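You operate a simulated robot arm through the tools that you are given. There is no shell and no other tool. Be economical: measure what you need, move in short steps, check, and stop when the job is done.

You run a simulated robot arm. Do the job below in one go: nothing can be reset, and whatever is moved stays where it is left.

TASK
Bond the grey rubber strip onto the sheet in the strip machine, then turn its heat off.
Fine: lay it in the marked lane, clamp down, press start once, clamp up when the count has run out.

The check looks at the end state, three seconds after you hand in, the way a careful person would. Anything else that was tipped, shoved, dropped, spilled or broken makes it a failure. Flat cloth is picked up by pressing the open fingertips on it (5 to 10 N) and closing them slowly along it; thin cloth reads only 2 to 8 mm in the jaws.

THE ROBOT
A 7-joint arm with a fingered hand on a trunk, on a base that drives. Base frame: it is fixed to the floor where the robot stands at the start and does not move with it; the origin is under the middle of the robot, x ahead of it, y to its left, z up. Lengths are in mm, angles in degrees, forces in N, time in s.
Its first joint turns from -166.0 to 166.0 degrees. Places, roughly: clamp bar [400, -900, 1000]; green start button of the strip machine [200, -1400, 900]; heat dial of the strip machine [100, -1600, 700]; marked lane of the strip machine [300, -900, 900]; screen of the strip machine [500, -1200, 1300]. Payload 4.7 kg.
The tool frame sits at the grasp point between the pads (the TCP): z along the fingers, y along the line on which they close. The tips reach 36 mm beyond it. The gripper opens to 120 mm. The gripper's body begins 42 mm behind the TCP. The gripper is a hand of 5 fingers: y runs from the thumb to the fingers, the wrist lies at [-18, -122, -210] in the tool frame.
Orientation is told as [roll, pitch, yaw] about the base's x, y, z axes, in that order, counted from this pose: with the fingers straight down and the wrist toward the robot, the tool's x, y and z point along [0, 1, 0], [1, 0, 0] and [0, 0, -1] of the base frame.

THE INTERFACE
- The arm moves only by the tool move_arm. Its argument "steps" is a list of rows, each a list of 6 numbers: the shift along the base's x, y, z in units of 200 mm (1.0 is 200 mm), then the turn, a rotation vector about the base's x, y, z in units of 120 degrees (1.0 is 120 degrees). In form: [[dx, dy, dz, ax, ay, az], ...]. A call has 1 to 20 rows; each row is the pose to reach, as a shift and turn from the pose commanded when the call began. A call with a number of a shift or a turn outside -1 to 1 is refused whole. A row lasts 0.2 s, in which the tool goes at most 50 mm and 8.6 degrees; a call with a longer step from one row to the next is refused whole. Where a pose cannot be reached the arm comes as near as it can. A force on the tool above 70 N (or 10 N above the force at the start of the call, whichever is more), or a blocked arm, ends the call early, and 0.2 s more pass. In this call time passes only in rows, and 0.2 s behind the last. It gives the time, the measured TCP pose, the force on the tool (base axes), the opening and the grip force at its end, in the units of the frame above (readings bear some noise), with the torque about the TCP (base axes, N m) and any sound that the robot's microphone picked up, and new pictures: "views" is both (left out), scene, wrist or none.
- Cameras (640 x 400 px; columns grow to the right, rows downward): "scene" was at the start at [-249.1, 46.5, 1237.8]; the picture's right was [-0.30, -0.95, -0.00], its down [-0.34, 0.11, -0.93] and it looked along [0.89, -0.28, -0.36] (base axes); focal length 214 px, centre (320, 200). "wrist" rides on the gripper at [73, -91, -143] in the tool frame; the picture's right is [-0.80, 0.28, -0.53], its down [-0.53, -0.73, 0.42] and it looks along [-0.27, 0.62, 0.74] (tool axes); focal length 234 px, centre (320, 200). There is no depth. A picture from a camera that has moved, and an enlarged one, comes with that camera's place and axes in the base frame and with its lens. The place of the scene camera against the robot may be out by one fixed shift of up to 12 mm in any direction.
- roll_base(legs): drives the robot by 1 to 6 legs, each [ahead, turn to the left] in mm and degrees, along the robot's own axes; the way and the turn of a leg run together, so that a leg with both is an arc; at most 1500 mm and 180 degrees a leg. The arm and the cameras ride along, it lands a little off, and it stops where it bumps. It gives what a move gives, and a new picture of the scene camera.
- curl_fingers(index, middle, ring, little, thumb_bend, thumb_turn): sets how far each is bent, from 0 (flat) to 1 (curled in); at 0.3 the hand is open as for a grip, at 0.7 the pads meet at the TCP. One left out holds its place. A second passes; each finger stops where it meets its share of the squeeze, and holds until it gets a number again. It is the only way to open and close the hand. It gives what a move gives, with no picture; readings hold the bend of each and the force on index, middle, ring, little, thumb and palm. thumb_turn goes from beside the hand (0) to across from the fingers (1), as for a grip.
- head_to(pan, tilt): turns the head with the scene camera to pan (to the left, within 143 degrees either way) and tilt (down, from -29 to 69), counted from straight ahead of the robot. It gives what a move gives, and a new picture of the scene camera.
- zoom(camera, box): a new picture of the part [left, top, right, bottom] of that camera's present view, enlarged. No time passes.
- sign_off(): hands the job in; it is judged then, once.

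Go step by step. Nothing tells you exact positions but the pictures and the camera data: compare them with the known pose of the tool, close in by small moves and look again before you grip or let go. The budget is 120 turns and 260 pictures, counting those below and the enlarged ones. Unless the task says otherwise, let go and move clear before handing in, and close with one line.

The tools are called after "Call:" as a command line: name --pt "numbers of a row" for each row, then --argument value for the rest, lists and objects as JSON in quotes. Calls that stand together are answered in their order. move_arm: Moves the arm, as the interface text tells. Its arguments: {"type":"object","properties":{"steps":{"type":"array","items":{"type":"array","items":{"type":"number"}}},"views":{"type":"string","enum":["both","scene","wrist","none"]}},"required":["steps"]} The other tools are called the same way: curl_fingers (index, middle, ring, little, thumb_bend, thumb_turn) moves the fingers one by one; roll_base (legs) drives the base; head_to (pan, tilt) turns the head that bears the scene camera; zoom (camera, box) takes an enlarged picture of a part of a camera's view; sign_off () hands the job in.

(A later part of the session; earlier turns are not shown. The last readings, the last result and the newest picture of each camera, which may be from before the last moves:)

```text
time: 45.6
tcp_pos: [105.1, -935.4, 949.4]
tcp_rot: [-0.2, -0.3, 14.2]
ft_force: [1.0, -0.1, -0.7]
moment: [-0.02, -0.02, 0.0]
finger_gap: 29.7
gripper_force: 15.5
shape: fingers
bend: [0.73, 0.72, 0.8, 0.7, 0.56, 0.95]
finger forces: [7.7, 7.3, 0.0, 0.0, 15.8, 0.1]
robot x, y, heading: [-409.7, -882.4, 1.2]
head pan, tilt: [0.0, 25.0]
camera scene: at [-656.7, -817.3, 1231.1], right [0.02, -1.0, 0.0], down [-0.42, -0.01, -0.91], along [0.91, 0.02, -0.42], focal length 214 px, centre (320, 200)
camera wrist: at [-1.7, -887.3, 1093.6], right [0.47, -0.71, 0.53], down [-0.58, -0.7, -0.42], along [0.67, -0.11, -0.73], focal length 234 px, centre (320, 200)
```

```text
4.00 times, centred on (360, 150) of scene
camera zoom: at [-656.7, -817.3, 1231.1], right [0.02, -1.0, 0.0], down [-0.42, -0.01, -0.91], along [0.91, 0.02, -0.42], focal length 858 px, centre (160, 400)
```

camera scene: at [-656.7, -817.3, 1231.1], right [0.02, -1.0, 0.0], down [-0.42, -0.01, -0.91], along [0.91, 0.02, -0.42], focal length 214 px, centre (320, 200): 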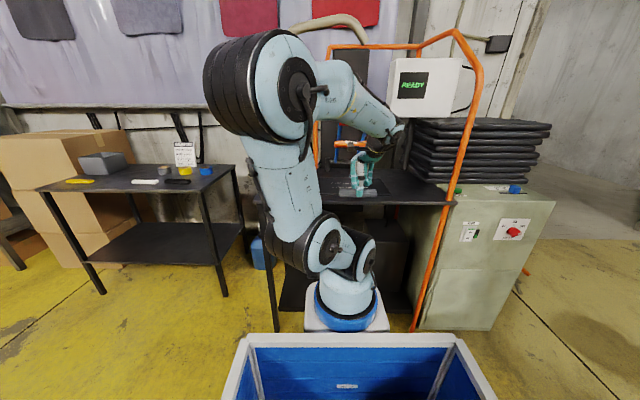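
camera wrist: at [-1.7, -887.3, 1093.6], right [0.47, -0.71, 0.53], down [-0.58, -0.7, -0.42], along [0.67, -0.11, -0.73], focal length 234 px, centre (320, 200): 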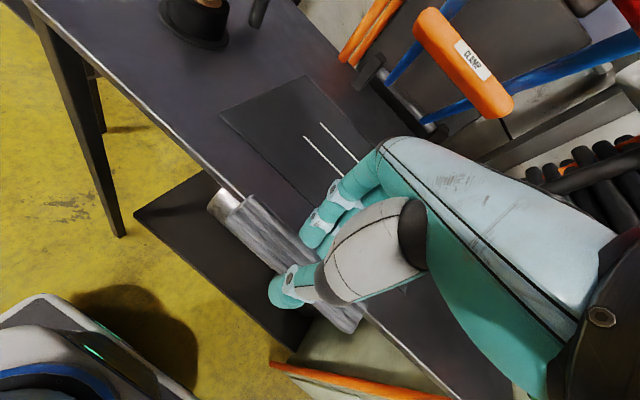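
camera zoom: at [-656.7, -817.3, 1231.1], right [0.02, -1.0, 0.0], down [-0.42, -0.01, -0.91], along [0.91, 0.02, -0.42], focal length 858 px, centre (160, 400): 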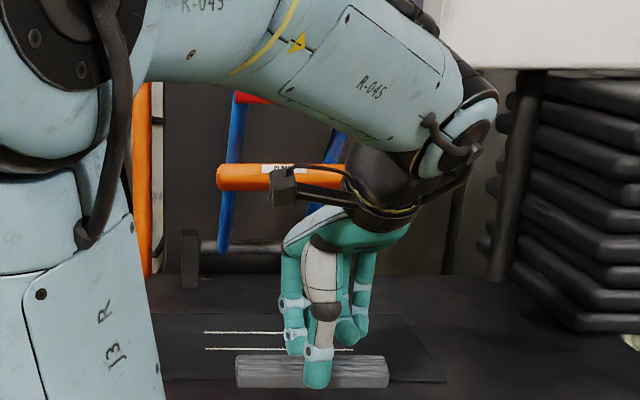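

The strip now lies parallel to the lane. I'll pitch the hand 15° so the wrist stays clear of the red grip, and slide in under the bar, checking midway.

Call:
move_arm --pt "0.0 0 0 0 -0.06 0" --pt "0.1 0 0 0 -0.125 0" --pt "0.3 0.01 0 0 -0.125 0" --pt "0.5 0.02 0 0 -0.125 0" --pt "0.65 0.025 0 0 -0.125 0" --views "both"

Call:
zoom --camera "scene" --box '[280, 100, 440, 200]'

```text
time: 46.9
tcp_pos: [234.9, -930.1, 949.1]
tcp_rot: [-4.0, -14.7, 14.6]
ft_force: [0.3, 0.7, -0.3]
moment: [-0.01, -0.01, 0.01]
finger_gap: 29.8
gripper_force: 15.0
shape: fingers
bend: [0.73, 0.73, 0.8, 0.7, 0.56, 0.95]
finger forces: [7.7, 7.2, 0.1, 0.0, 15.9, 0.0]
robot x, y, heading: [-412.2, -884.5, 1.2]
head pan, tilt: [0.0, 25.0]
camera scene: at [-656.7, -817.4, 1231.1], right [0.02, -1.0, 0.0], down [-0.42, -0.01, -0.91], along [0.91, 0.02, -0.42], focal length 214 px, centre (320, 200)
camera wrist: at [95.9, -880.9, 1060.5], right [0.31, -0.71, 0.63], down [-0.45, -0.7, -0.56], along [0.84, -0.11, -0.54], focal length 234 px, centre (320, 200)
```

scene: 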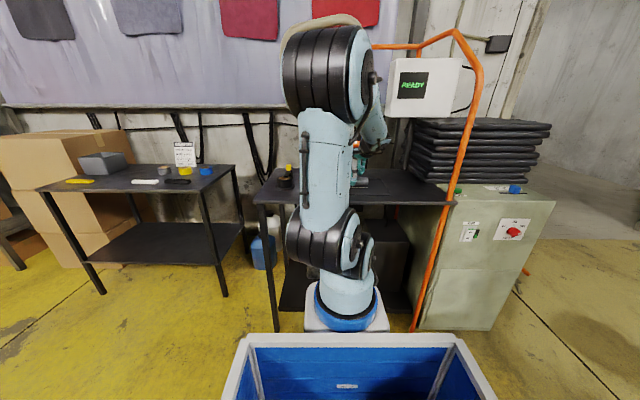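
wrist: 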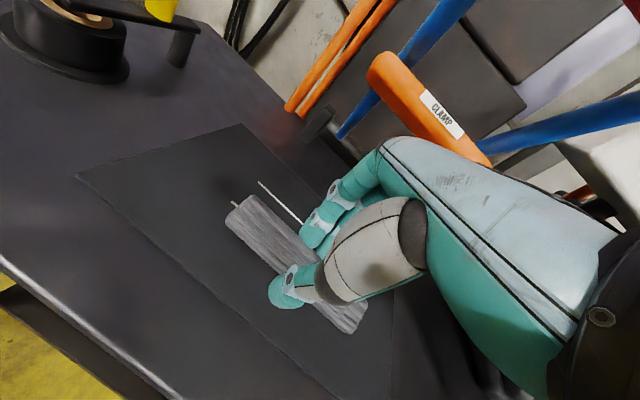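

```text
4.00 times, centred on (360, 150) of scene
camera zoom: at [-656.7, -817.4, 1231.1], right [0.02, -1.0, 0.0], down [-0.42, -0.01, -0.91], along [0.91, 0.02, -0.42], focal length 858 px, centre (160, 400)
```

zoom: 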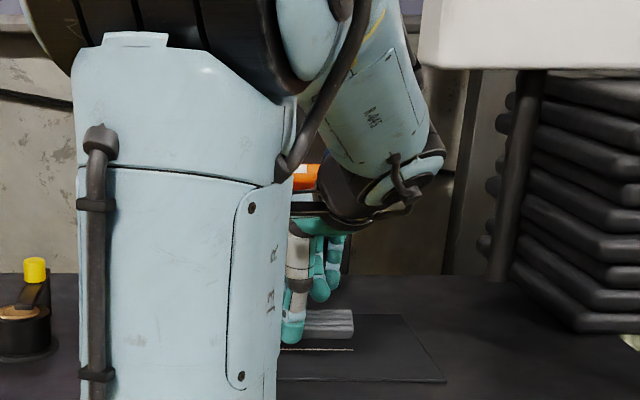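

The lane's left ends read x ≈ 270 and 324 here. I'll slide 70 mm further and check against the lines.

Call:
move_arm --pt "0.2 0 -0.02 0 0 0" --pt "0.35 0 -0.04 0 0 0" --views "wrist"

Call:
zoom --camera "wrist" --box '[180, 120, 420, 350]'

```text
time: 47.5
tcp_pos: [304.7, -931.2, 941.4]
tcp_rot: [-4.1, -14.6, 14.7]
ft_force: [0.1, 0.0, -0.9]
moment: [-0.04, 0.02, 0.03]
finger_gap: 29.7
gripper_force: 15.5
shape: fingers
bend: [0.73, 0.73, 0.8, 0.7, 0.56, 0.95]
finger forces: [7.8, 7.2, 0.1, 0.0, 16.1, 0.1]
robot x, y, heading: [-412.0, -885.2, 1.2]
head pan, tilt: [0.0, 25.0]
camera wrist: at [166.0, -881.1, 1052.4], right [0.31, -0.71, 0.63], down [-0.45, -0.7, -0.56], along [0.84, -0.11, -0.54], focal length 234 px, centre (320, 200)
```

wrist: 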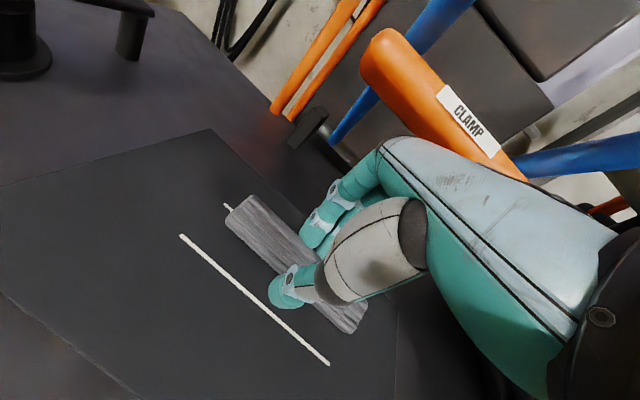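

```text
1.74 times, centred on (300, 235) of wrist
camera zoom: at [166.0, -881.1, 1052.4], right [0.31, -0.71, 0.63], down [-0.45, -0.7, -0.56], along [0.84, -0.11, -0.54], focal length 407 px, centre (355, 139)
```

zoom: 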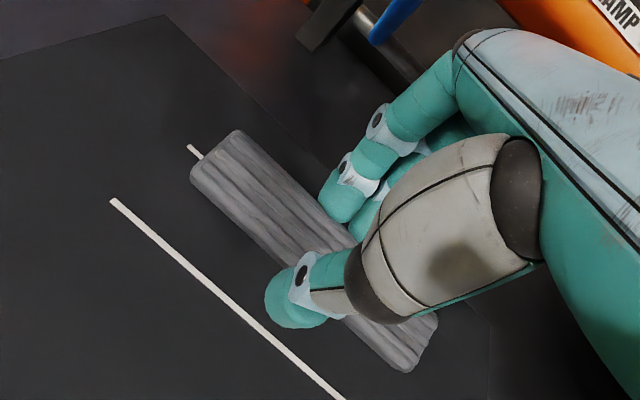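

The strip sits over the lane (strip centre ≈ 300, lane centre ≈ 299). I'll nudge it −5 mm in x and +3 mm in y and lower it to contact.

Call:
move_arm --pt "-0.025 0.015 -0.03 0 0 0" --pt "-0.025 0.015 -0.05 0 0 0" --pt "-0.025 0.015 -0.065 0 0 0" --views "wrist"

```text
time: 48.2
tcp_pos: [300.1, -926.5, 929.0]
tcp_rot: [-3.9, -14.6, 14.8]
ft_force: [0.2, 0.2, -0.8]
moment: [0.01, 0.01, -0.03]
finger_gap: 29.5
gripper_force: 15.5
shape: fingers
bend: [0.73, 0.73, 0.8, 0.7, 0.56, 0.95]
finger forces: [7.9, 7.3, 0.0, 0.0, 15.9, 0.0]
robot x, y, heading: [-409.1, -887.0, 1.3]
head pan, tilt: [0.0, 25.0]
camera wrist: at [160.3, -878.6, 1039.6], right [0.31, -0.71, 0.63], down [-0.45, -0.7, -0.56], along [0.84, -0.11, -0.54], focal length 234 px, centre (320, 200)
```

wrist: 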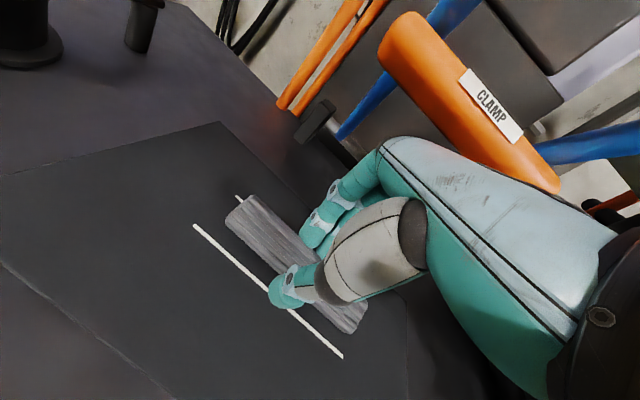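

Still no contact. I'll lower in small steps until the force shows.

Call:
move_arm --pt "0 0 -0.015 0 0 0" --pt "0 0 -0.03 0 0 0" --pt "0 0 -0.04 0 0 0" --views "none"

Call:
move_arm --pt "0 0 -0.01 0 0 0" --views "wrist"

```text
time: 49.0
tcp_pos: [299.3, -928.0, 920.8]
tcp_rot: [-3.9, -14.6, 14.8]
ft_force: [0.9, -0.5, -0.9]
moment: [0.01, 0.02, -0.01]
finger_gap: 29.8
gripper_force: 15.2
shape: fingers
bend: [0.73, 0.73, 0.8, 0.7, 0.56, 0.95]
finger forces: [7.9, 7.3, 0.0, 0.1, 16.0, 0.0]
robot x, y, heading: [-410.0, -884.7, 1.3]
head pan, tilt: [0.0, 25.0]
```

```text
time: 49.5
tcp_pos: [299.9, -928.8, 919.6]
tcp_rot: [-3.9, -14.6, 14.7]
ft_force: [-1.1, -0.1, -1.0]
moment: [0.01, -0.04, -0.04]
finger_gap: 29.4
gripper_force: 15.8
shape: fingers
bend: [0.73, 0.73, 0.8, 0.7, 0.56, 0.95]
finger forces: [7.9, 7.3, 0.1, 0.0, 15.9, 0.0]
robot x, y, heading: [-404.1, -885.2, 1.7]
head pan, tilt: [0.0, 25.0]
camera wrist: at [160.1, -878.8, 1029.8], right [0.31, -0.71, 0.63], down [-0.45, -0.7, -0.56], along [0.84, -0.11, -0.54], focal length 234 px, centre (320, 200)
```

wrist: 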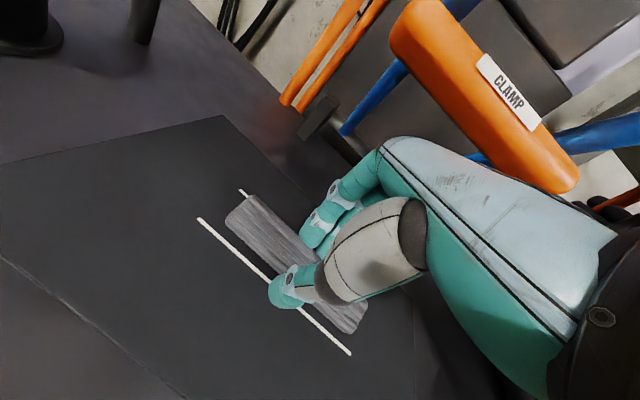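

Call:
move_arm --pt "0 0 -0.01 0 0 0" --pt "0 0 -0.02 0 0 0" --pt "0 0 -0.03 0 0 0" --pt "0 0 -0.04 0 0 0" --views "wrist"

Call:
zoom --camera "wrist" --box '[180, 160, 400, 370]'

```text
time: 50.5
tcp_pos: [300.1, -927.3, 913.6]
tcp_rot: [-4.1, -14.8, 14.7]
ft_force: [7.2, 0.1, 22.0]
moment: [-0.01, -0.01, 0.01]
finger_gap: 29.1
gripper_force: 20.1
shape: fingers
bend: [0.73, 0.73, 0.8, 0.7, 0.59, 0.95]
finger forces: [13.8, 13.5, 0.0, 0.0, 13.0, 0.0]
robot x, y, heading: [-403.6, -890.3, 1.5]
head pan, tilt: [0.0, 25.0]
camera wrist: at [159.9, -878.9, 1023.8], right [0.31, -0.71, 0.63], down [-0.45, -0.7, -0.56], along [0.84, -0.11, -0.53], focal length 234 px, centre (320, 200)
```

wrist: 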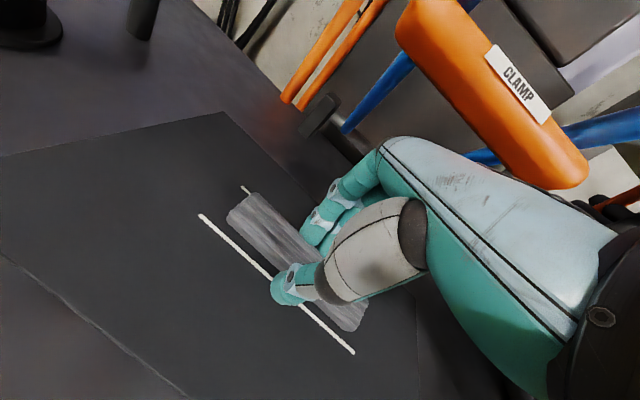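

```text
1.90 times, centred on (290, 265) of wrist
camera zoom: at [159.9, -878.9, 1023.8], right [0.31, -0.71, 0.63], down [-0.45, -0.7, -0.56], along [0.84, -0.11, -0.53], focal length 446 px, centre (377, 76)
```

zoom: 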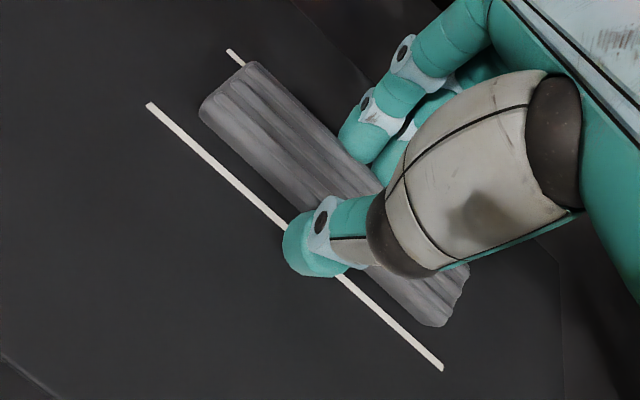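

Contact is made: the near edge rests at x ≈ 290, and the lane spans 277–333, so the strip will lie about centred. I'll ease up 1.5 mm and open the hand gently.

Call:
move_arm --pt "0 0 0.007 0 0 0" --views "none"

Call:
curl_fingers --index 0.62 --middle 0.62 --ring 0.6 --little 0.6 --thumb_bend 0.5

Call:
zoom --camera "wrist" --box '[180, 160, 400, 370]'

```text
time: 50.9
tcp_pos: [299.2, -929.2, 914.0]
tcp_rot: [-4.0, -14.7, 14.7]
ft_force: [8.3, -3.2, 22.1]
moment: [-0.02, -0.1, -0.01]
finger_gap: 28.9
gripper_force: 20.6
shape: fingers
bend: [0.72, 0.73, 0.8, 0.7, 0.59, 0.95]
finger forces: [14.2, 14.2, 0.1, 0.0, 12.9, 0.1]
robot x, y, heading: [-411.2, -885.6, 1.2]
head pan, tilt: [0.0, 25.0]
```

```text
time: 51.9
tcp_pos: [298.9, -928.0, 912.2]
tcp_rot: [-4.0, -14.6, 14.7]
ft_force: [-0.8, 3.3, 16.8]
moment: [0.22, 0.55, -0.15]
finger_gap: 38.3
gripper_force: 8.2
shape: fingers
bend: [0.62, 0.62, 0.6, 0.6, 0.54, 0.96]
finger forces: [0.0, 0.0, 0.0, 0.0, 16.6, 0.0]
robot x, y, heading: [-406.3, -885.3, 1.1]
head pan, tilt: [0.0, 25.0]
```

```text
1.90 times, centred on (290, 265) of wrist
camera zoom: at [159.6, -878.5, 1023.5], right [0.31, -0.71, 0.63], down [-0.45, -0.7, -0.56], along [0.84, -0.11, -0.54], focal length 446 px, centre (377, 76)
```

zoom: 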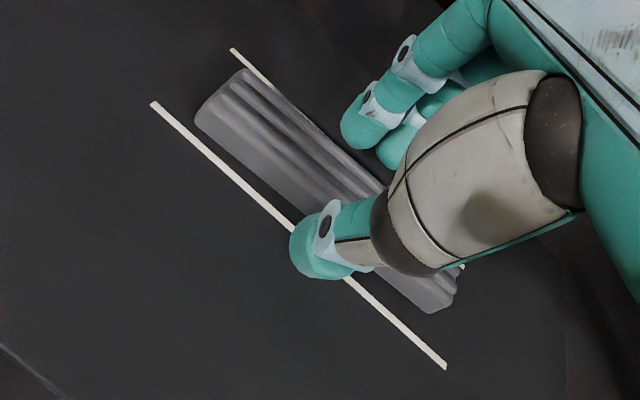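

The strip lies flat between the lines; only the thumb tip still presses the sheet. I'll raise slightly, open fully, then lift off.

Call:
move_arm --pt "0 0 0.03 0 0 0" --pt "0 0 0.05 0 0 0" --views "none"

Call:
curl_fingers --index 0.4 --middle 0.4 --ring 0.4 --little 0.4 --thumb_bend 0.35

Call:
zoom --camera "wrist" --box '[180, 160, 400, 370]'

```text
time: 52.5
tcp_pos: [299.1, -928.4, 922.2]
tcp_rot: [-4.0, -14.4, 14.7]
ft_force: [-0.1, 0.8, -0.1]
moment: [-0.01, 0.0, 0.0]
finger_gap: 44.6
gripper_force: 0.1
shape: fingers
bend: [0.62, 0.62, 0.6, 0.6, 0.5, 0.97]
finger forces: [0.1, 0.0, 0.1, 0.1, 0.0, 0.1]
robot x, y, heading: [-406.4, -884.7, 1.4]
head pan, tilt: [0.0, 25.0]
```

```text
time: 53.5
tcp_pos: [298.4, -927.2, 921.8]
tcp_rot: [-3.8, -14.5, 14.6]
ft_force: [0.7, 0.3, -0.6]
moment: [0.0, 0.0, 0.0]
finger_gap: 99.9
gripper_force: 0.1
shape: fingers
bend: [0.4, 0.4, 0.4, 0.4, 0.35, 0.97]
finger forces: [0.0, 0.0, 0.1, 0.0, 0.0, 0.1]
robot x, y, heading: [-408.7, -881.4, 1.3]
head pan, tilt: [0.0, 25.0]
```

```text
1.90 times, centred on (290, 265) of wrist
camera zoom: at [159.8, -879.0, 1033.4], right [0.31, -0.71, 0.63], down [-0.45, -0.7, -0.56], along [0.84, -0.11, -0.54], focal length 446 px, centre (377, 76)
```

zoom: 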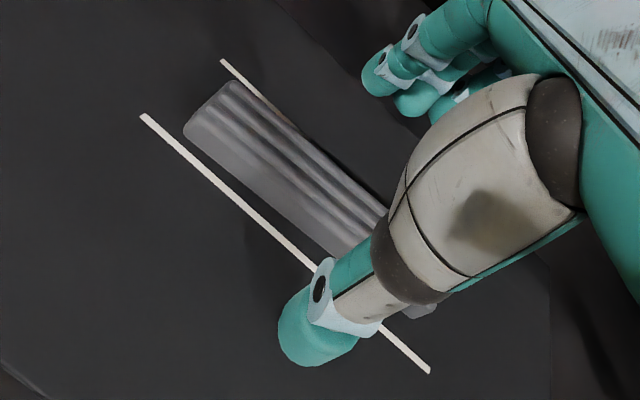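

The strip lies clean in the lane. I'll lift 30 mm, then withdraw toward the robot.

Call:
move_arm --pt "0 0 0.08 0 0 0" --pt "0 0 0.16 0 0 0" --pt "-0.2 0 0.17 0 0 0" --pt "-0.45 0 0.17 0 0 0" --pt "-0.7 0 0.17 0 0 0" --pt "-0.95 0 0.17 0 0 0" --views "both"

Call:
zoom --camera "scene" --box '[280, 100, 440, 200]'

```text
time: 54.9
tcp_pos: [108.4, -928.3, 956.5]
tcp_rot: [-3.9, -14.7, 14.6]
ft_force: [0.0, -0.1, -0.7]
moment: [-0.05, 0.04, 0.01]
finger_gap: 100.4
gripper_force: 0.0
shape: fingers
bend: [0.4, 0.4, 0.4, 0.4, 0.35, 0.97]
finger forces: [0.0, 0.0, 0.0, 0.0, 0.0, 0.0]
robot x, y, heading: [-407.8, -881.8, 1.3]
head pan, tilt: [0.0, 25.0]
camera scene: at [-656.4, -817.4, 1231.2], right [0.02, -1.0, 0.0], down [-0.42, -0.01, -0.91], along [0.91, 0.02, -0.42], focal length 214 px, centre (320, 200)
camera wrist: at [-30.8, -878.3, 1067.0], right [0.31, -0.71, 0.63], down [-0.45, -0.7, -0.56], along [0.84, -0.11, -0.54], focal length 234 px, centre (320, 200)
```

scene: 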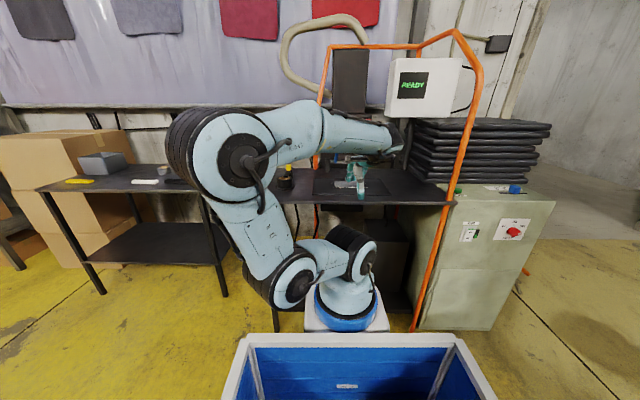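
wrist: 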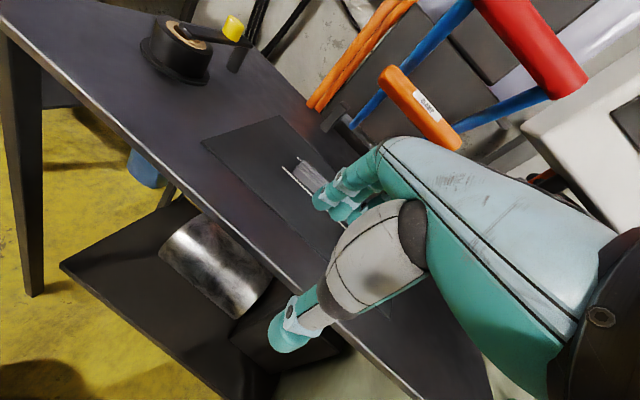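

```text
4.00 times, centred on (360, 150) of scene
camera zoom: at [-656.4, -817.4, 1231.2], right [0.02, -1.0, 0.0], down [-0.42, -0.01, -0.91], along [0.91, 0.02, -0.42], focal length 858 px, centre (160, 400)
```

zoom: 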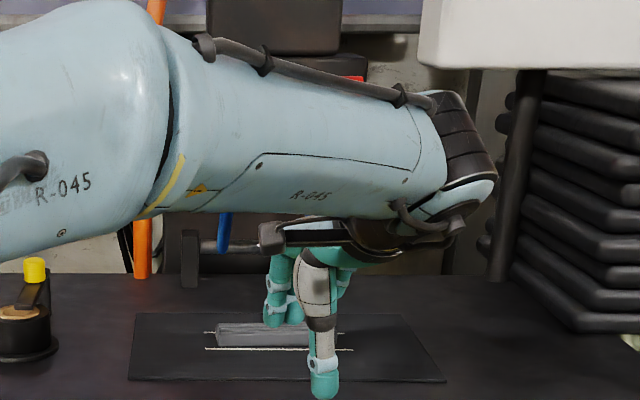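

The strip lies in the lane between both lines. Next is the clamp, so I'll raise the hand and level it to reach the red grip from above.

Call:
move_arm --pt "0 0 0.2 0 0.03 0" --pt "0 0 0.4 0 0.06 0" --pt "0 0 0.6 0 0.09 0" --pt "0 0 0.8 0 0.125 0" --pt "0 0 1.0 0 0.125 0" --views "none"

Call:
move_arm --pt "0 -0.02 0.2 0 0 -0.06" --pt "0 -0.04 0.4 0 0 -0.12" --pt "0 -0.06 0.5 0 0 -0.12" --views "both"

Call:
zoom --camera "scene" --box '[280, 80, 440, 180]'

```text
time: 56.0
tcp_pos: [109.9, -928.7, 1157.0]
tcp_rot: [-0.2, 0.0, 14.2]
ft_force: [0.5, 0.2, -0.9]
moment: [0.02, 0.02, 0.0]
finger_gap: 100.5
gripper_force: 0.2
shape: fingers
bend: [0.4, 0.4, 0.4, 0.4, 0.35, 0.98]
finger forces: [0.0, 0.1, 0.1, 0.1, 0.0, 0.0]
robot x, y, heading: [-412.6, -887.2, 1.4]
head pan, tilt: [0.0, 25.0]
```

```text
time: 56.9
tcp_pos: [110.3, -940.6, 1255.8]
tcp_rot: [-0.2, 0.1, -0.3]
ft_force: [-0.1, -0.4, 0.4]
moment: [-0.02, 0.02, 0.0]
finger_gap: 100.3
gripper_force: 0.0
shape: fingers
bend: [0.4, 0.4, 0.4, 0.4, 0.35, 0.98]
finger forces: [0.1, 0.0, 0.0, 0.0, 0.0, 0.0]
robot x, y, heading: [-410.2, -889.8, 1.4]
head pan, tilt: [0.0, 25.0]
camera scene: at [-656.5, -817.4, 1231.2], right [0.02, -1.0, 0.0], down [-0.42, -0.01, -0.91], along [0.91, 0.02, -0.42], focal length 214 px, centre (320, 200)
camera wrist: at [19.1, -866.5, 1399.6], right [0.28, -0.8, 0.53], down [-0.74, -0.53, -0.42], along [0.62, -0.27, -0.74], focal length 234 px, centre (320, 200)
```

scene: 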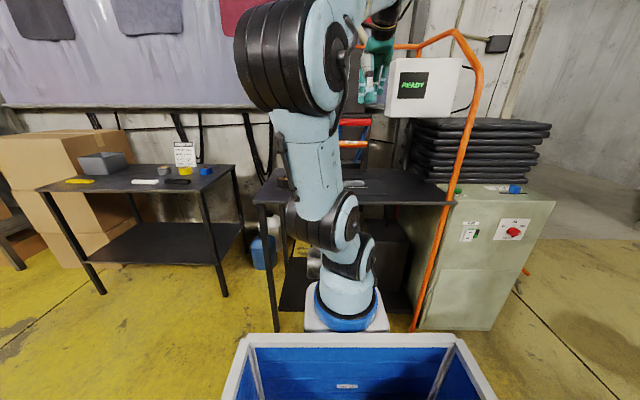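
wrist: 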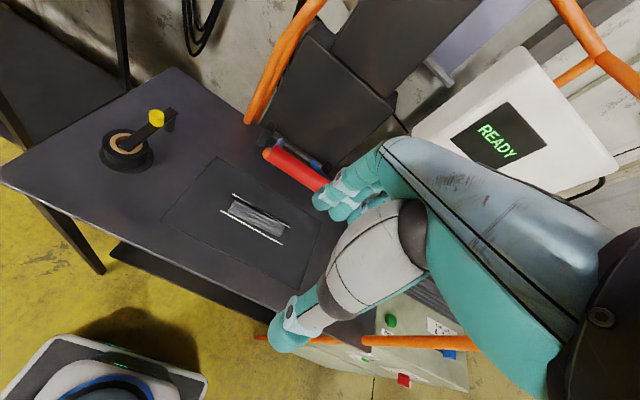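

```text
4.00 times, centred on (360, 130) of scene
camera zoom: at [-656.5, -817.4, 1231.2], right [0.02, -1.0, 0.0], down [-0.42, -0.01, -0.91], along [0.91, 0.02, -0.42], focal length 858 px, centre (160, 480)
```

zoom: 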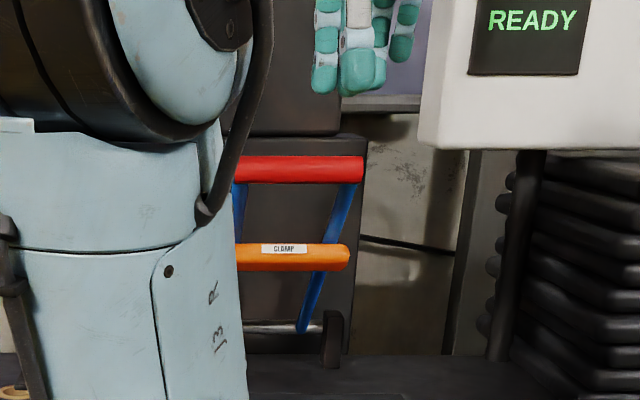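

The red grip runs along y from about −863 to −997, at x ≈ 247, z ≈ 1152. I'll move the open hand over it, still above, and look.

Call:
move_arm --pt "0.2 0.03 0 0 0 0" --pt "0.4 0.06 0 0 0 0" --pt "0.6 0.1 0 0 0 0" --pt "0.73 0.14 0 0 0 0" --views "wrist"

Call:
zoom --camera "scene" --box '[300, 50, 420, 150]'

```text
time: 57.9
tcp_pos: [254.1, -910.6, 1257.7]
tcp_rot: [-0.3, 0.0, -0.2]
ft_force: [-0.5, 0.0, 0.4]
moment: [-0.01, -0.04, -0.01]
finger_gap: 100.2
gripper_force: 0.1
shape: fingers
bend: [0.4, 0.4, 0.4, 0.4, 0.35, 0.97]
finger forces: [0.0, 0.0, 0.1, 0.1, 0.0, 0.0]
robot x, y, heading: [-408.9, -885.4, 1.4]
head pan, tilt: [0.0, 25.0]
camera wrist: at [163.9, -837.6, 1400.2], right [0.28, -0.8, 0.53], down [-0.73, -0.53, -0.42], along [0.62, -0.27, -0.73], focal length 234 px, centre (320, 200)
```

wrist: 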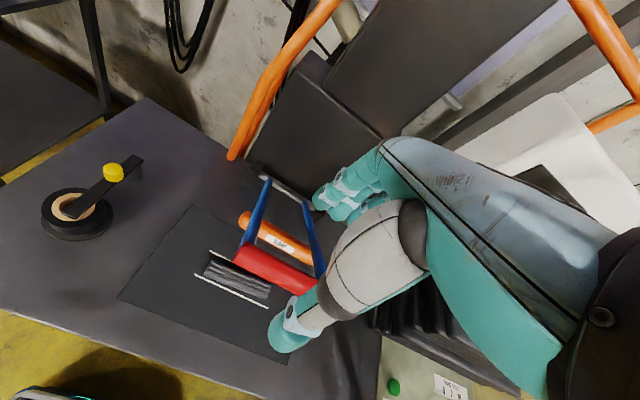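

```text
4.00 times, centred on (360, 100) of scene
camera zoom: at [-656.8, -817.3, 1231.1], right [0.02, -1.0, 0.0], down [-0.42, -0.01, -0.91], along [0.91, 0.02, -0.42], focal length 858 px, centre (160, 600)
```

zoom: 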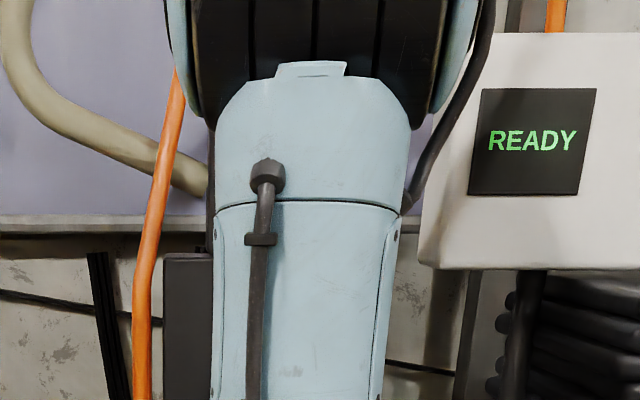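

The grip bar is directly below the hand, at x ≈ 253. I'll go down so the fingers straddle it.

Call:
move_arm --pt "0 0 -0.15 0 0 0" --pt "0 0 -0.3 0 0 0" --pt "0 0 -0.45 0 0 0" --views "wrist"

Call:
zoom --camera "wrist" --box '[200, 140, 440, 370]'

```text
time: 58.6
tcp_pos: [255.4, -910.9, 1167.7]
tcp_rot: [-0.1, -0.1, -0.2]
ft_force: [0.1, 1.6, 0.9]
moment: [-0.01, -0.05, 0.03]
finger_gap: 100.0
gripper_force: 0.0
shape: fingers
bend: [0.4, 0.4, 0.4, 0.4, 0.35, 0.98]
finger forces: [0.0, 0.1, 0.1, 0.1, 0.1, 0.0]
robot x, y, heading: [-409.5, -888.1, 1.5]
head pan, tilt: [0.0, 25.0]
camera wrist: at [164.2, -837.3, 1309.9], right [0.28, -0.8, 0.53], down [-0.73, -0.53, -0.42], along [0.62, -0.27, -0.74], focal length 234 px, centre (320, 200)
```

wrist: 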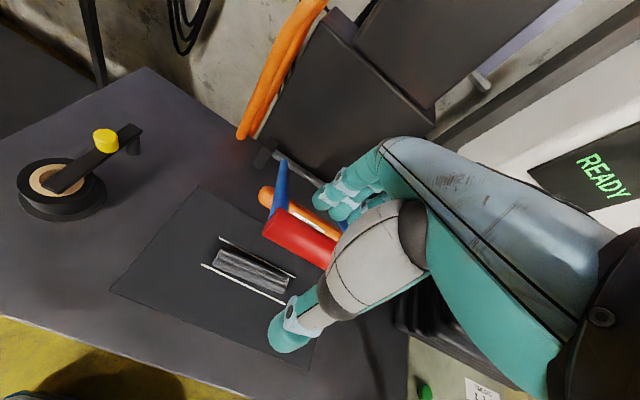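

```text
1.74 times, centred on (320, 255) of wrist
camera zoom: at [164.2, -837.3, 1309.9], right [0.28, -0.8, 0.53], down [-0.73, -0.53, -0.42], along [0.62, -0.27, -0.74], focal length 407 px, centre (320, 104)
```

zoom: 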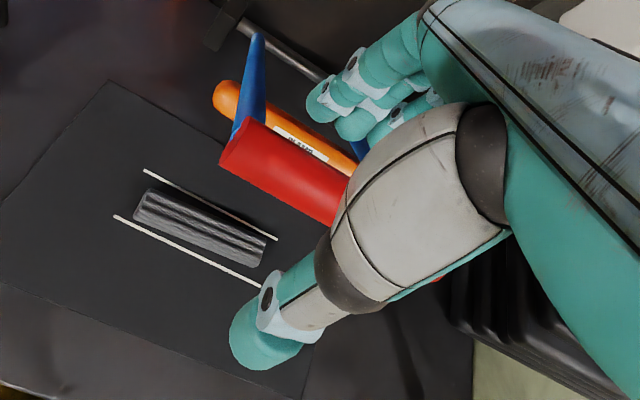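

The bar is between thumb and fingers. I'll lower 15 mm more and close on it.

Call:
move_arm --pt "0 -0.03 -0.04 0 0 0" --pt "0 -0.05 -0.075 0 0 0" --views "none"

Call:
curl_fingers --index 0.65 --middle 0.65 --ring 0.65 --little 0.4 --thumb_bend 0.6

Call:
zoom --camera "wrist" --box '[200, 140, 440, 370]'

```text
time: 59.2
tcp_pos: [254.0, -922.1, 1151.6]
tcp_rot: [-0.2, 0.1, -0.2]
ft_force: [0.8, -0.3, -0.5]
moment: [-0.01, 0.0, 0.03]
finger_gap: 100.2
gripper_force: 0.0
shape: fingers
bend: [0.4, 0.4, 0.4, 0.4, 0.35, 0.98]
finger forces: [0.0, 0.0, 0.0, 0.0, 0.0, 0.0]
robot x, y, heading: [-409.9, -885.1, 1.4]
head pan, tilt: [0.0, 25.0]
```

```text
time: 60.2
tcp_pos: [255.3, -922.3, 1151.9]
tcp_rot: [-0.2, -0.1, -0.2]
ft_force: [-0.5, -0.2, 0.5]
moment: [-0.01, 0.02, 0.02]
finger_gap: 26.2
gripper_force: 0.0
shape: fingers
bend: [0.65, 0.65, 0.65, 0.4, 0.6, 0.98]
finger forces: [0.0, 0.0, 0.1, 0.1, 0.1, 0.0]
robot x, y, heading: [-408.2, -883.0, 1.0]
head pan, tilt: [0.0, 25.0]
```

```text
1.74 times, centred on (320, 255) of wrist
camera zoom: at [164.4, -847.6, 1294.7], right [0.28, -0.8, 0.53], down [-0.73, -0.53, -0.42], along [0.62, -0.27, -0.74], focal length 407 px, centre (320, 104)
```

zoom: 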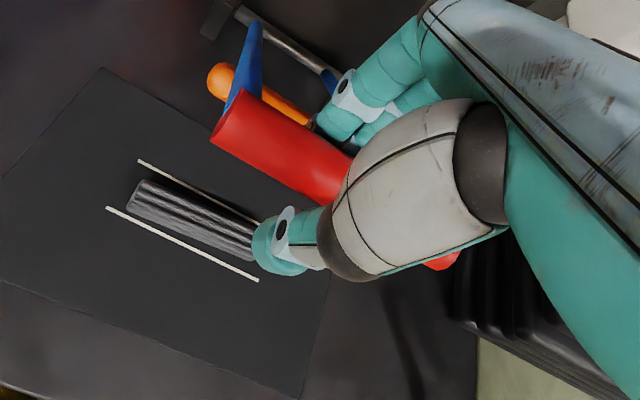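

No contact at a 26 mm gap yet, so I'll close further.

Call:
curl_fingers --index 0.78 --middle 0.78 --ring 0.78 --thumb_bend 0.7

Call:
zoom --camera "wrist" --box '[200, 140, 440, 370]'

```text
time: 61.2
tcp_pos: [256.9, -922.2, 1148.0]
tcp_rot: [-0.2, 0.2, -0.2]
ft_force: [14.3, -0.9, -32.9]
moment: [0.29, -0.01, 0.29]
finger_gap: 3.3
gripper_force: 20.5
shape: fingers
bend: [0.75, 0.74, 0.73, 0.4, 0.68, 0.97]
finger forces: [14.6, 10.9, 11.6, 0.0, 4.0, 0.0]
robot x, y, heading: [-411.8, -888.0, 1.2]
head pan, tilt: [0.0, 25.0]
```

```text
1.74 times, centred on (320, 255) of wrist
camera zoom: at [166.5, -847.9, 1292.6], right [0.28, -0.8, 0.53], down [-0.74, -0.53, -0.42], along [0.62, -0.27, -0.74], focal length 407 px, centre (320, 104)
```

zoom: 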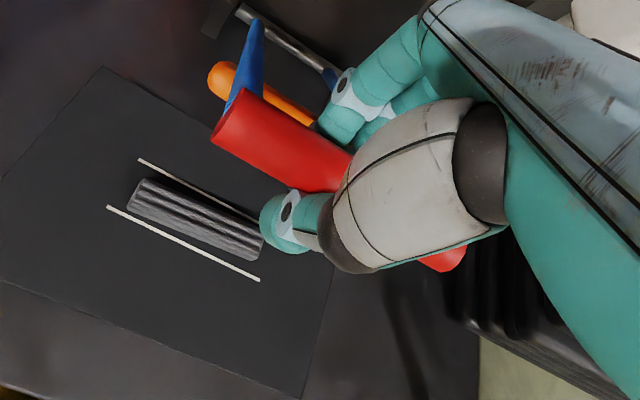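

The fingers are hooked under the bar and caging it. I'll pull the clamp down along its arc, a first part only, and see if it follows.

Call:
move_arm --pt "-0.05 0 -0.06 0 0 0" --pt "-0.11 0 -0.14 0 0 0" --pt "-0.17 0 -0.225 0 0 0" --pt "-0.235 0 -0.315 0 0 0" --views "both"

```text
time: 62.2
tcp_pos: [209.5, -922.3, 1087.6]
tcp_rot: [-0.2, 0.0, -0.2]
ft_force: [31.1, 0.5, -16.1]
moment: [0.23, -0.22, 0.44]
finger_gap: 4.1
gripper_force: 14.7
shape: fingers
bend: [0.77, 0.75, 0.73, 0.4, 0.7, 0.97]
finger forces: [9.2, 8.3, 11.5, 0.0, 0.0, 0.0]
robot x, y, heading: [-414.4, -886.7, 1.6]
head pan, tilt: [0.0, 25.0]
camera scene: at [-654.9, -817.4, 1231.5], right [0.02, -1.0, 0.0], down [-0.42, -0.01, -0.91], along [0.91, 0.02, -0.42], focal length 214 px, centre (320, 200)
camera wrist: at [120.0, -848.2, 1231.1], right [0.28, -0.8, 0.53], down [-0.73, -0.53, -0.42], along [0.62, -0.27, -0.74], focal length 234 px, centre (320, 200)
```

scene: 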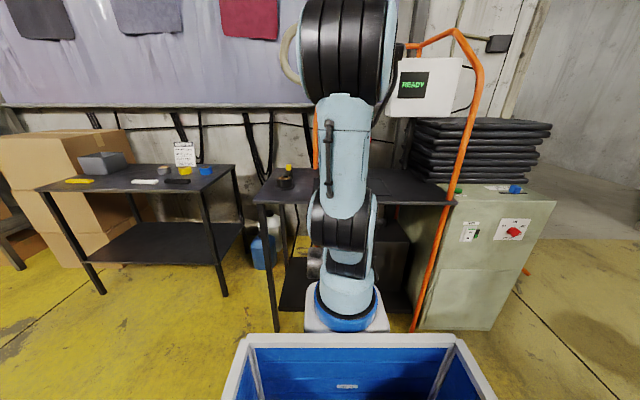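
wrist: 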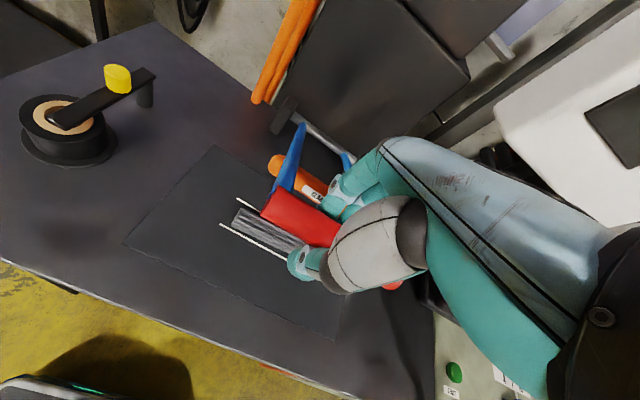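

The clamp follows. I'll continue down the arc, pulling a little less in x.

Call:
move_arm --pt "-0.03 0 -0.1 0 0 0" --pt "-0.075 0 -0.2 0 0 0" --pt "-0.115 0 -0.3 0 0 0" --pt "-0.15 0 -0.4 0 0 0" --views "wrist"

Call:
zoom --camera "wrist" --box '[200, 140, 440, 370]'

```text
time: 63.2
tcp_pos: [178.7, -923.6, 1009.6]
tcp_rot: [-0.3, -0.2, -0.1]
ft_force: [10.2, 0.3, 5.2]
moment: [-1.85, -2.55, -0.4]
finger_gap: 4.5
gripper_force: 45.0
shape: fingers
bend: [0.76, 0.74, 0.72, 0.38, 0.7, 0.97]
finger forces: [14.4, 11.0, 21.5, 42.5, 0.1, 0.0]
robot x, y, heading: [-410.1, -882.7, 1.1]
head pan, tilt: [0.0, 25.0]
camera wrist: at [88.2, -848.0, 1152.1], right [0.27, -0.8, 0.53], down [-0.73, -0.53, -0.42], along [0.62, -0.27, -0.73], focal length 234 px, centre (320, 200)
```

wrist: 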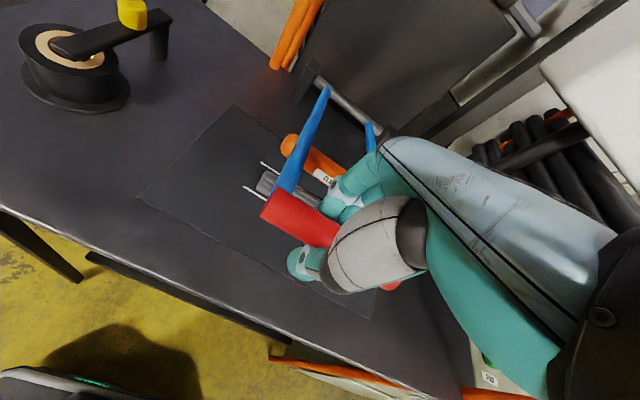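

```text
1.74 times, centred on (320, 255) of wrist
camera zoom: at [88.2, -848.0, 1152.1], right [0.27, -0.8, 0.53], down [-0.73, -0.53, -0.42], along [0.62, -0.27, -0.73], focal length 407 px, centre (320, 104)
```

zoom: 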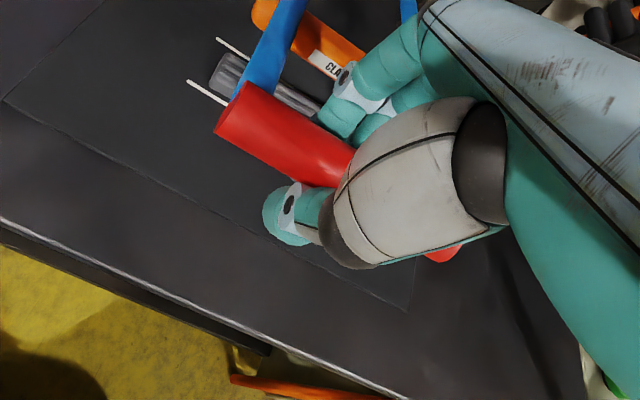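

The little finger presses on the blue arm. I'll ease the hand open and see whether the clamp stays where it is.

Call:
curl_fingers --index 0.6 --middle 0.6 --ring 0.6 --little 0.3 --thumb_bend 0.5

Call:
zoom --camera "wrist" --box '[200, 140, 440, 370]'

```text
time: 64.2
tcp_pos: [179.4, -921.2, 1008.9]
tcp_rot: [-0.2, -0.2, -0.2]
ft_force: [-0.6, -0.7, 0.3]
moment: [0.02, -0.02, -0.04]
finger_gap: 47.3
gripper_force: 0.0
shape: fingers
bend: [0.6, 0.6, 0.6, 0.3, 0.5, 0.97]
finger forces: [0.1, 0.1, 0.0, 0.0, 0.1, 0.1]
robot x, y, heading: [-409.3, -885.4, 1.6]
head pan, tilt: [0.0, 25.0]
```

```text
1.74 times, centred on (320, 255) of wrist
camera zoom: at [88.3, -847.9, 1151.6], right [0.28, -0.8, 0.53], down [-0.73, -0.53, -0.42], along [0.62, -0.27, -0.74], focal length 407 px, centre (320, 104)
```

zoom: 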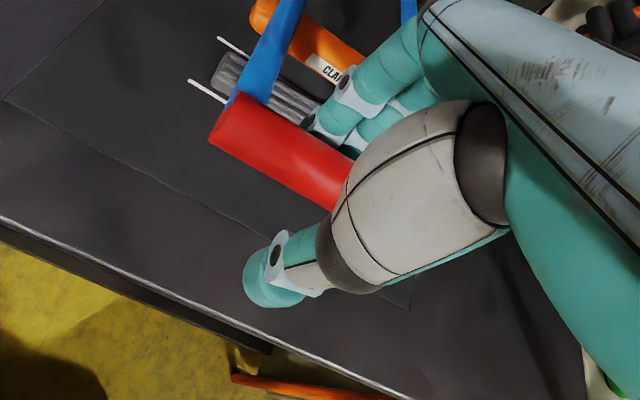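

The clamp stays put by itself. I'll lift the hand off, close the fingertips above the bar, and push it the rest of the way from above.

Call:
curl_fingers --index 0.4 --middle 0.4 --ring 0.4 --little 0.4 --thumb_bend 0.35

Call:
move_arm --pt "0 0 0.2 0 0 0" --pt "0 0 0.4 0 0 0" --pt "0 0 0.5 0 0 0" --views "none"

Call:
curl_fingers --index 0.72 --middle 0.72 --ring 0.72 --little 0.72 --thumb_bend 0.68

Call:
zoom --camera "wrist" --box '[180, 110, 440, 370]'

```text
time: 65.2
tcp_pos: [179.8, -922.8, 1008.7]
tcp_rot: [-0.3, -0.1, -0.2]
ft_force: [0.3, 0.5, 0.6]
moment: [-0.01, -0.02, 0.03]
finger_gap: 99.8
gripper_force: 0.2
shape: fingers
bend: [0.4, 0.4, 0.4, 0.4, 0.35, 0.97]
finger forces: [0.0, 0.0, 0.0, 0.2, 0.0, 0.1]
robot x, y, heading: [-406.7, -886.3, 1.2]
head pan, tilt: [0.0, 25.0]
```

```text
time: 66.0
tcp_pos: [179.2, -922.9, 1109.1]
tcp_rot: [-0.2, 0.0, -0.3]
ft_force: [-0.2, 0.4, 0.5]
moment: [-0.01, 0.0, 0.02]
finger_gap: 100.0
gripper_force: 0.0
shape: fingers
bend: [0.4, 0.4, 0.4, 0.4, 0.35, 0.97]
finger forces: [0.1, 0.0, 0.0, 0.0, 0.0, 0.0]
robot x, y, heading: [-410.3, -890.2, 1.5]
head pan, tilt: [0.0, 25.0]
```

```text
time: 67.0
tcp_pos: [178.5, -922.4, 1108.7]
tcp_rot: [-0.2, -0.1, -0.2]
ft_force: [-0.4, 0.2, 0.3]
moment: [0.02, 0.0, 0.03]
finger_gap: 2.2
gripper_force: 0.1
shape: fingers
bend: [0.72, 0.72, 0.72, 0.72, 0.68, 0.97]
finger forces: [0.0, 0.0, 0.1, 0.1, 0.1, 0.0]
robot x, y, heading: [-409.8, -885.8, 1.3]
head pan, tilt: [0.0, 25.0]
```

```text
1.54 times, centred on (310, 240) of wrist
camera zoom: at [87.4, -848.0, 1251.1], right [0.28, -0.8, 0.53], down [-0.73, -0.53, -0.42], along [0.62, -0.27, -0.74], focal length 360 px, centre (335, 138)
```

zoom: 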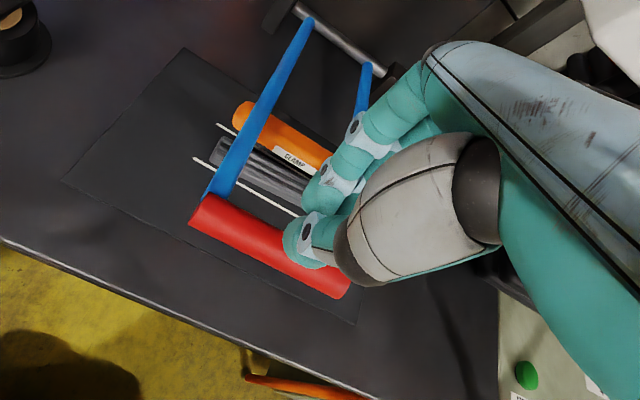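

The red bar is now at about (188, −933, 978) and the rest of its path is nearly straight down. I'll shift over it and push down step by step.

Call:
move_arm --pt "0.05 -0.03 -0.15 0 0 0" --pt "0.05 -0.03 -0.3 0 0 0" --pt "0.05 -0.03 -0.45 0 0 0" --pt "0.05 -0.03 -0.55 0 0 0" --views "wrist"

```text
time: 68.0
tcp_pos: [186.9, -927.7, 998.5]
tcp_rot: [-0.2, -0.1, -0.2]
ft_force: [-0.1, -0.5, 0.8]
moment: [-0.03, -0.05, 0.03]
finger_gap: 2.1
gripper_force: 0.1
shape: fingers
bend: [0.72, 0.72, 0.72, 0.72, 0.68, 0.97]
finger forces: [0.0, 0.0, 0.0, 0.1, 0.0, 0.0]
robot x, y, heading: [-406.6, -887.9, 1.5]
head pan, tilt: [0.0, 25.0]
camera wrist: at [97.1, -854.0, 1141.5], right [0.28, -0.8, 0.53], down [-0.73, -0.53, -0.42], along [0.62, -0.27, -0.74], focal length 234 px, centre (320, 200)
```

wrist: 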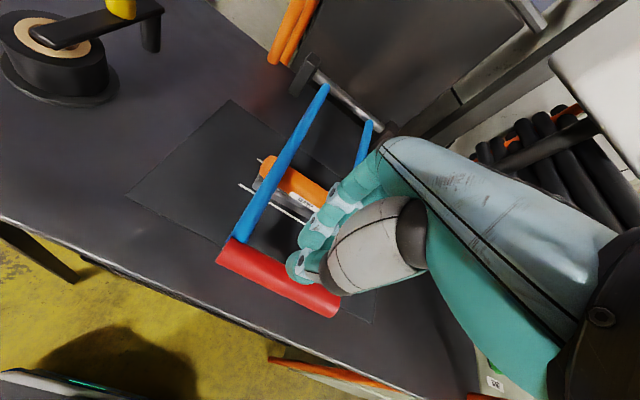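

No contact yet; the bar seems to have sunk further on its own. I'll take a fresh look from the same pose.

Call:
head_to --pan -12 --tilt 20

Call:
zoom --camera "wrist" --box '[180, 110, 440, 370]'

Call:
zoom --camera "scene" --box '[230, 130, 390, 230]'

```text
time: 68.8
tcp_pos: [186.9, -928.4, 997.7]
tcp_rot: [-0.2, -0.1, -0.2]
ft_force: [0.3, -0.4, 0.3]
moment: [0.0, -0.01, 0.0]
finger_gap: 2.1
gripper_force: 0.2
shape: fingers
bend: [0.72, 0.72, 0.72, 0.72, 0.68, 0.97]
finger forces: [0.0, 0.0, 0.0, 0.0, 0.0, 0.0]
robot x, y, heading: [-405.7, -885.3, 1.2]
head pan, tilt: [-12.0, 20.0]
camera scene: at [-657.1, -836.7, 1239.2], right [-0.18, -0.98, 0.0], down [-0.34, 0.06, -0.94], along [0.92, -0.17, -0.34], focal length 214 px, centre (320, 200)
```

scene: 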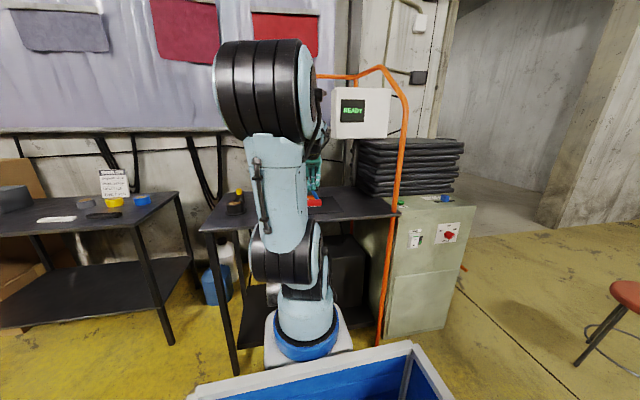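

```text
1.54 times, centred on (310, 240) of wrist
camera zoom: at [97.2, -854.0, 1142.0], right [0.28, -0.8, 0.53], down [-0.73, -0.53, -0.42], along [0.62, -0.27, -0.74], focal length 360 px, centre (335, 138)
```

zoom: 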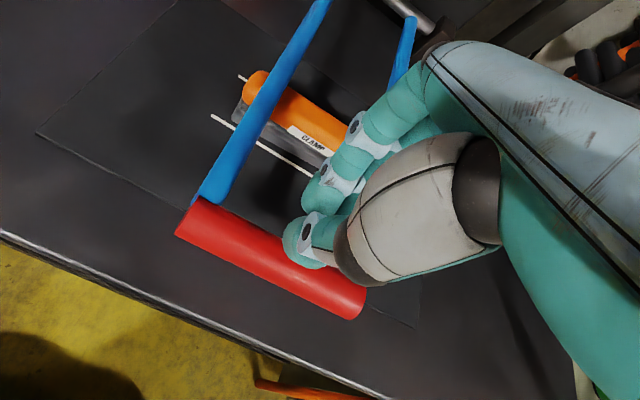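

```text
4.00 times, centred on (310, 180) of scene
camera zoom: at [-657.1, -836.7, 1239.2], right [-0.18, -0.98, 0.0], down [-0.34, 0.06, -0.94], along [0.92, -0.17, -0.34], focal length 858 px, centre (360, 280)
```

zoom: 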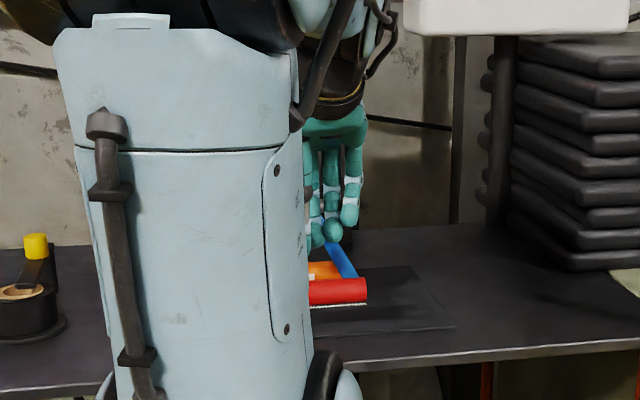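

The clamp appears to have sunk onto the strip. I'll push down gently on the red bar to make sure it is seated.

Call:
move_arm --pt "-0.02 0 -0.06 0 0 0" --pt "-0.03 0 -0.12 0 0 0" --pt "-0.03 0 -0.18 0 0 0" --pt "-0.03 0 -0.22 0 0 0" --views "none"

Call:
move_arm --pt "0 0 -0.03 0 0 0" --pt "0 0 -0.05 0 0 0" --views "wrist"

```text
time: 69.8
tcp_pos: [185.2, -928.2, 969.6]
tcp_rot: [-0.4, -1.5, -0.3]
ft_force: [-9.5, 0.1, 25.1]
moment: [0.15, 0.86, 0.0]
finger_gap: 8.9
gripper_force: 14.2
shape: fingers
bend: [0.72, 0.72, 0.72, 0.72, 0.66, 0.97]
finger forces: [0.0, 0.1, 0.0, 0.0, 27.4, 0.0]
robot x, y, heading: [-412.1, -883.4, 1.3]
head pan, tilt: [-12.0, 20.0]
stopped in row 4: the force on the tool passed its limit at 81 N (the readings are from after the stop); the commanded pose is now the measured one
```

```text
time: 70.2
tcp_pos: [187.1, -929.4, 971.3]
tcp_rot: [-0.6, -2.4, -0.4]
ft_force: [-10.3, 0.5, 25.7]
moment: [0.16, 0.9, 0.04]
finger_gap: 12.0
gripper_force: 13.8
shape: fingers
bend: [0.72, 0.72, 0.72, 0.72, 0.65, 0.97]
finger forces: [0.0, 0.1, 0.0, 0.0, 27.6, 0.0]
robot x, y, heading: [-409.5, -887.4, 1.6]
head pan, tilt: [-12.0, 20.0]
stopped in row 2: the force on the tool passed its limit at 77 N (the readings are from after the stop); the commanded pose is now the measured one
camera wrist: at [90.6, -853.2, 1109.5], right [0.25, -0.8, 0.54], down [-0.72, -0.53, -0.45], along [0.65, -0.28, -0.71], focal length 234 px, centre (320, 200)
```

wrist: 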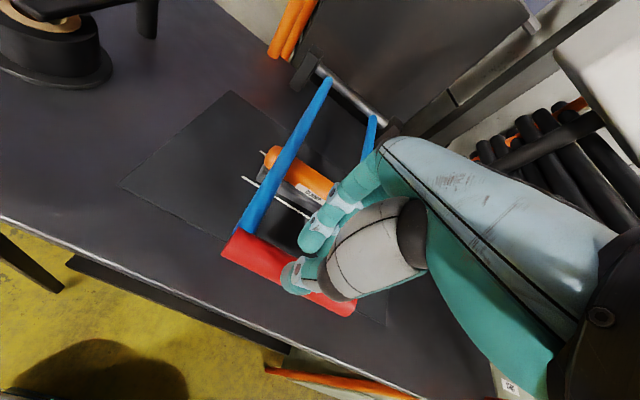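

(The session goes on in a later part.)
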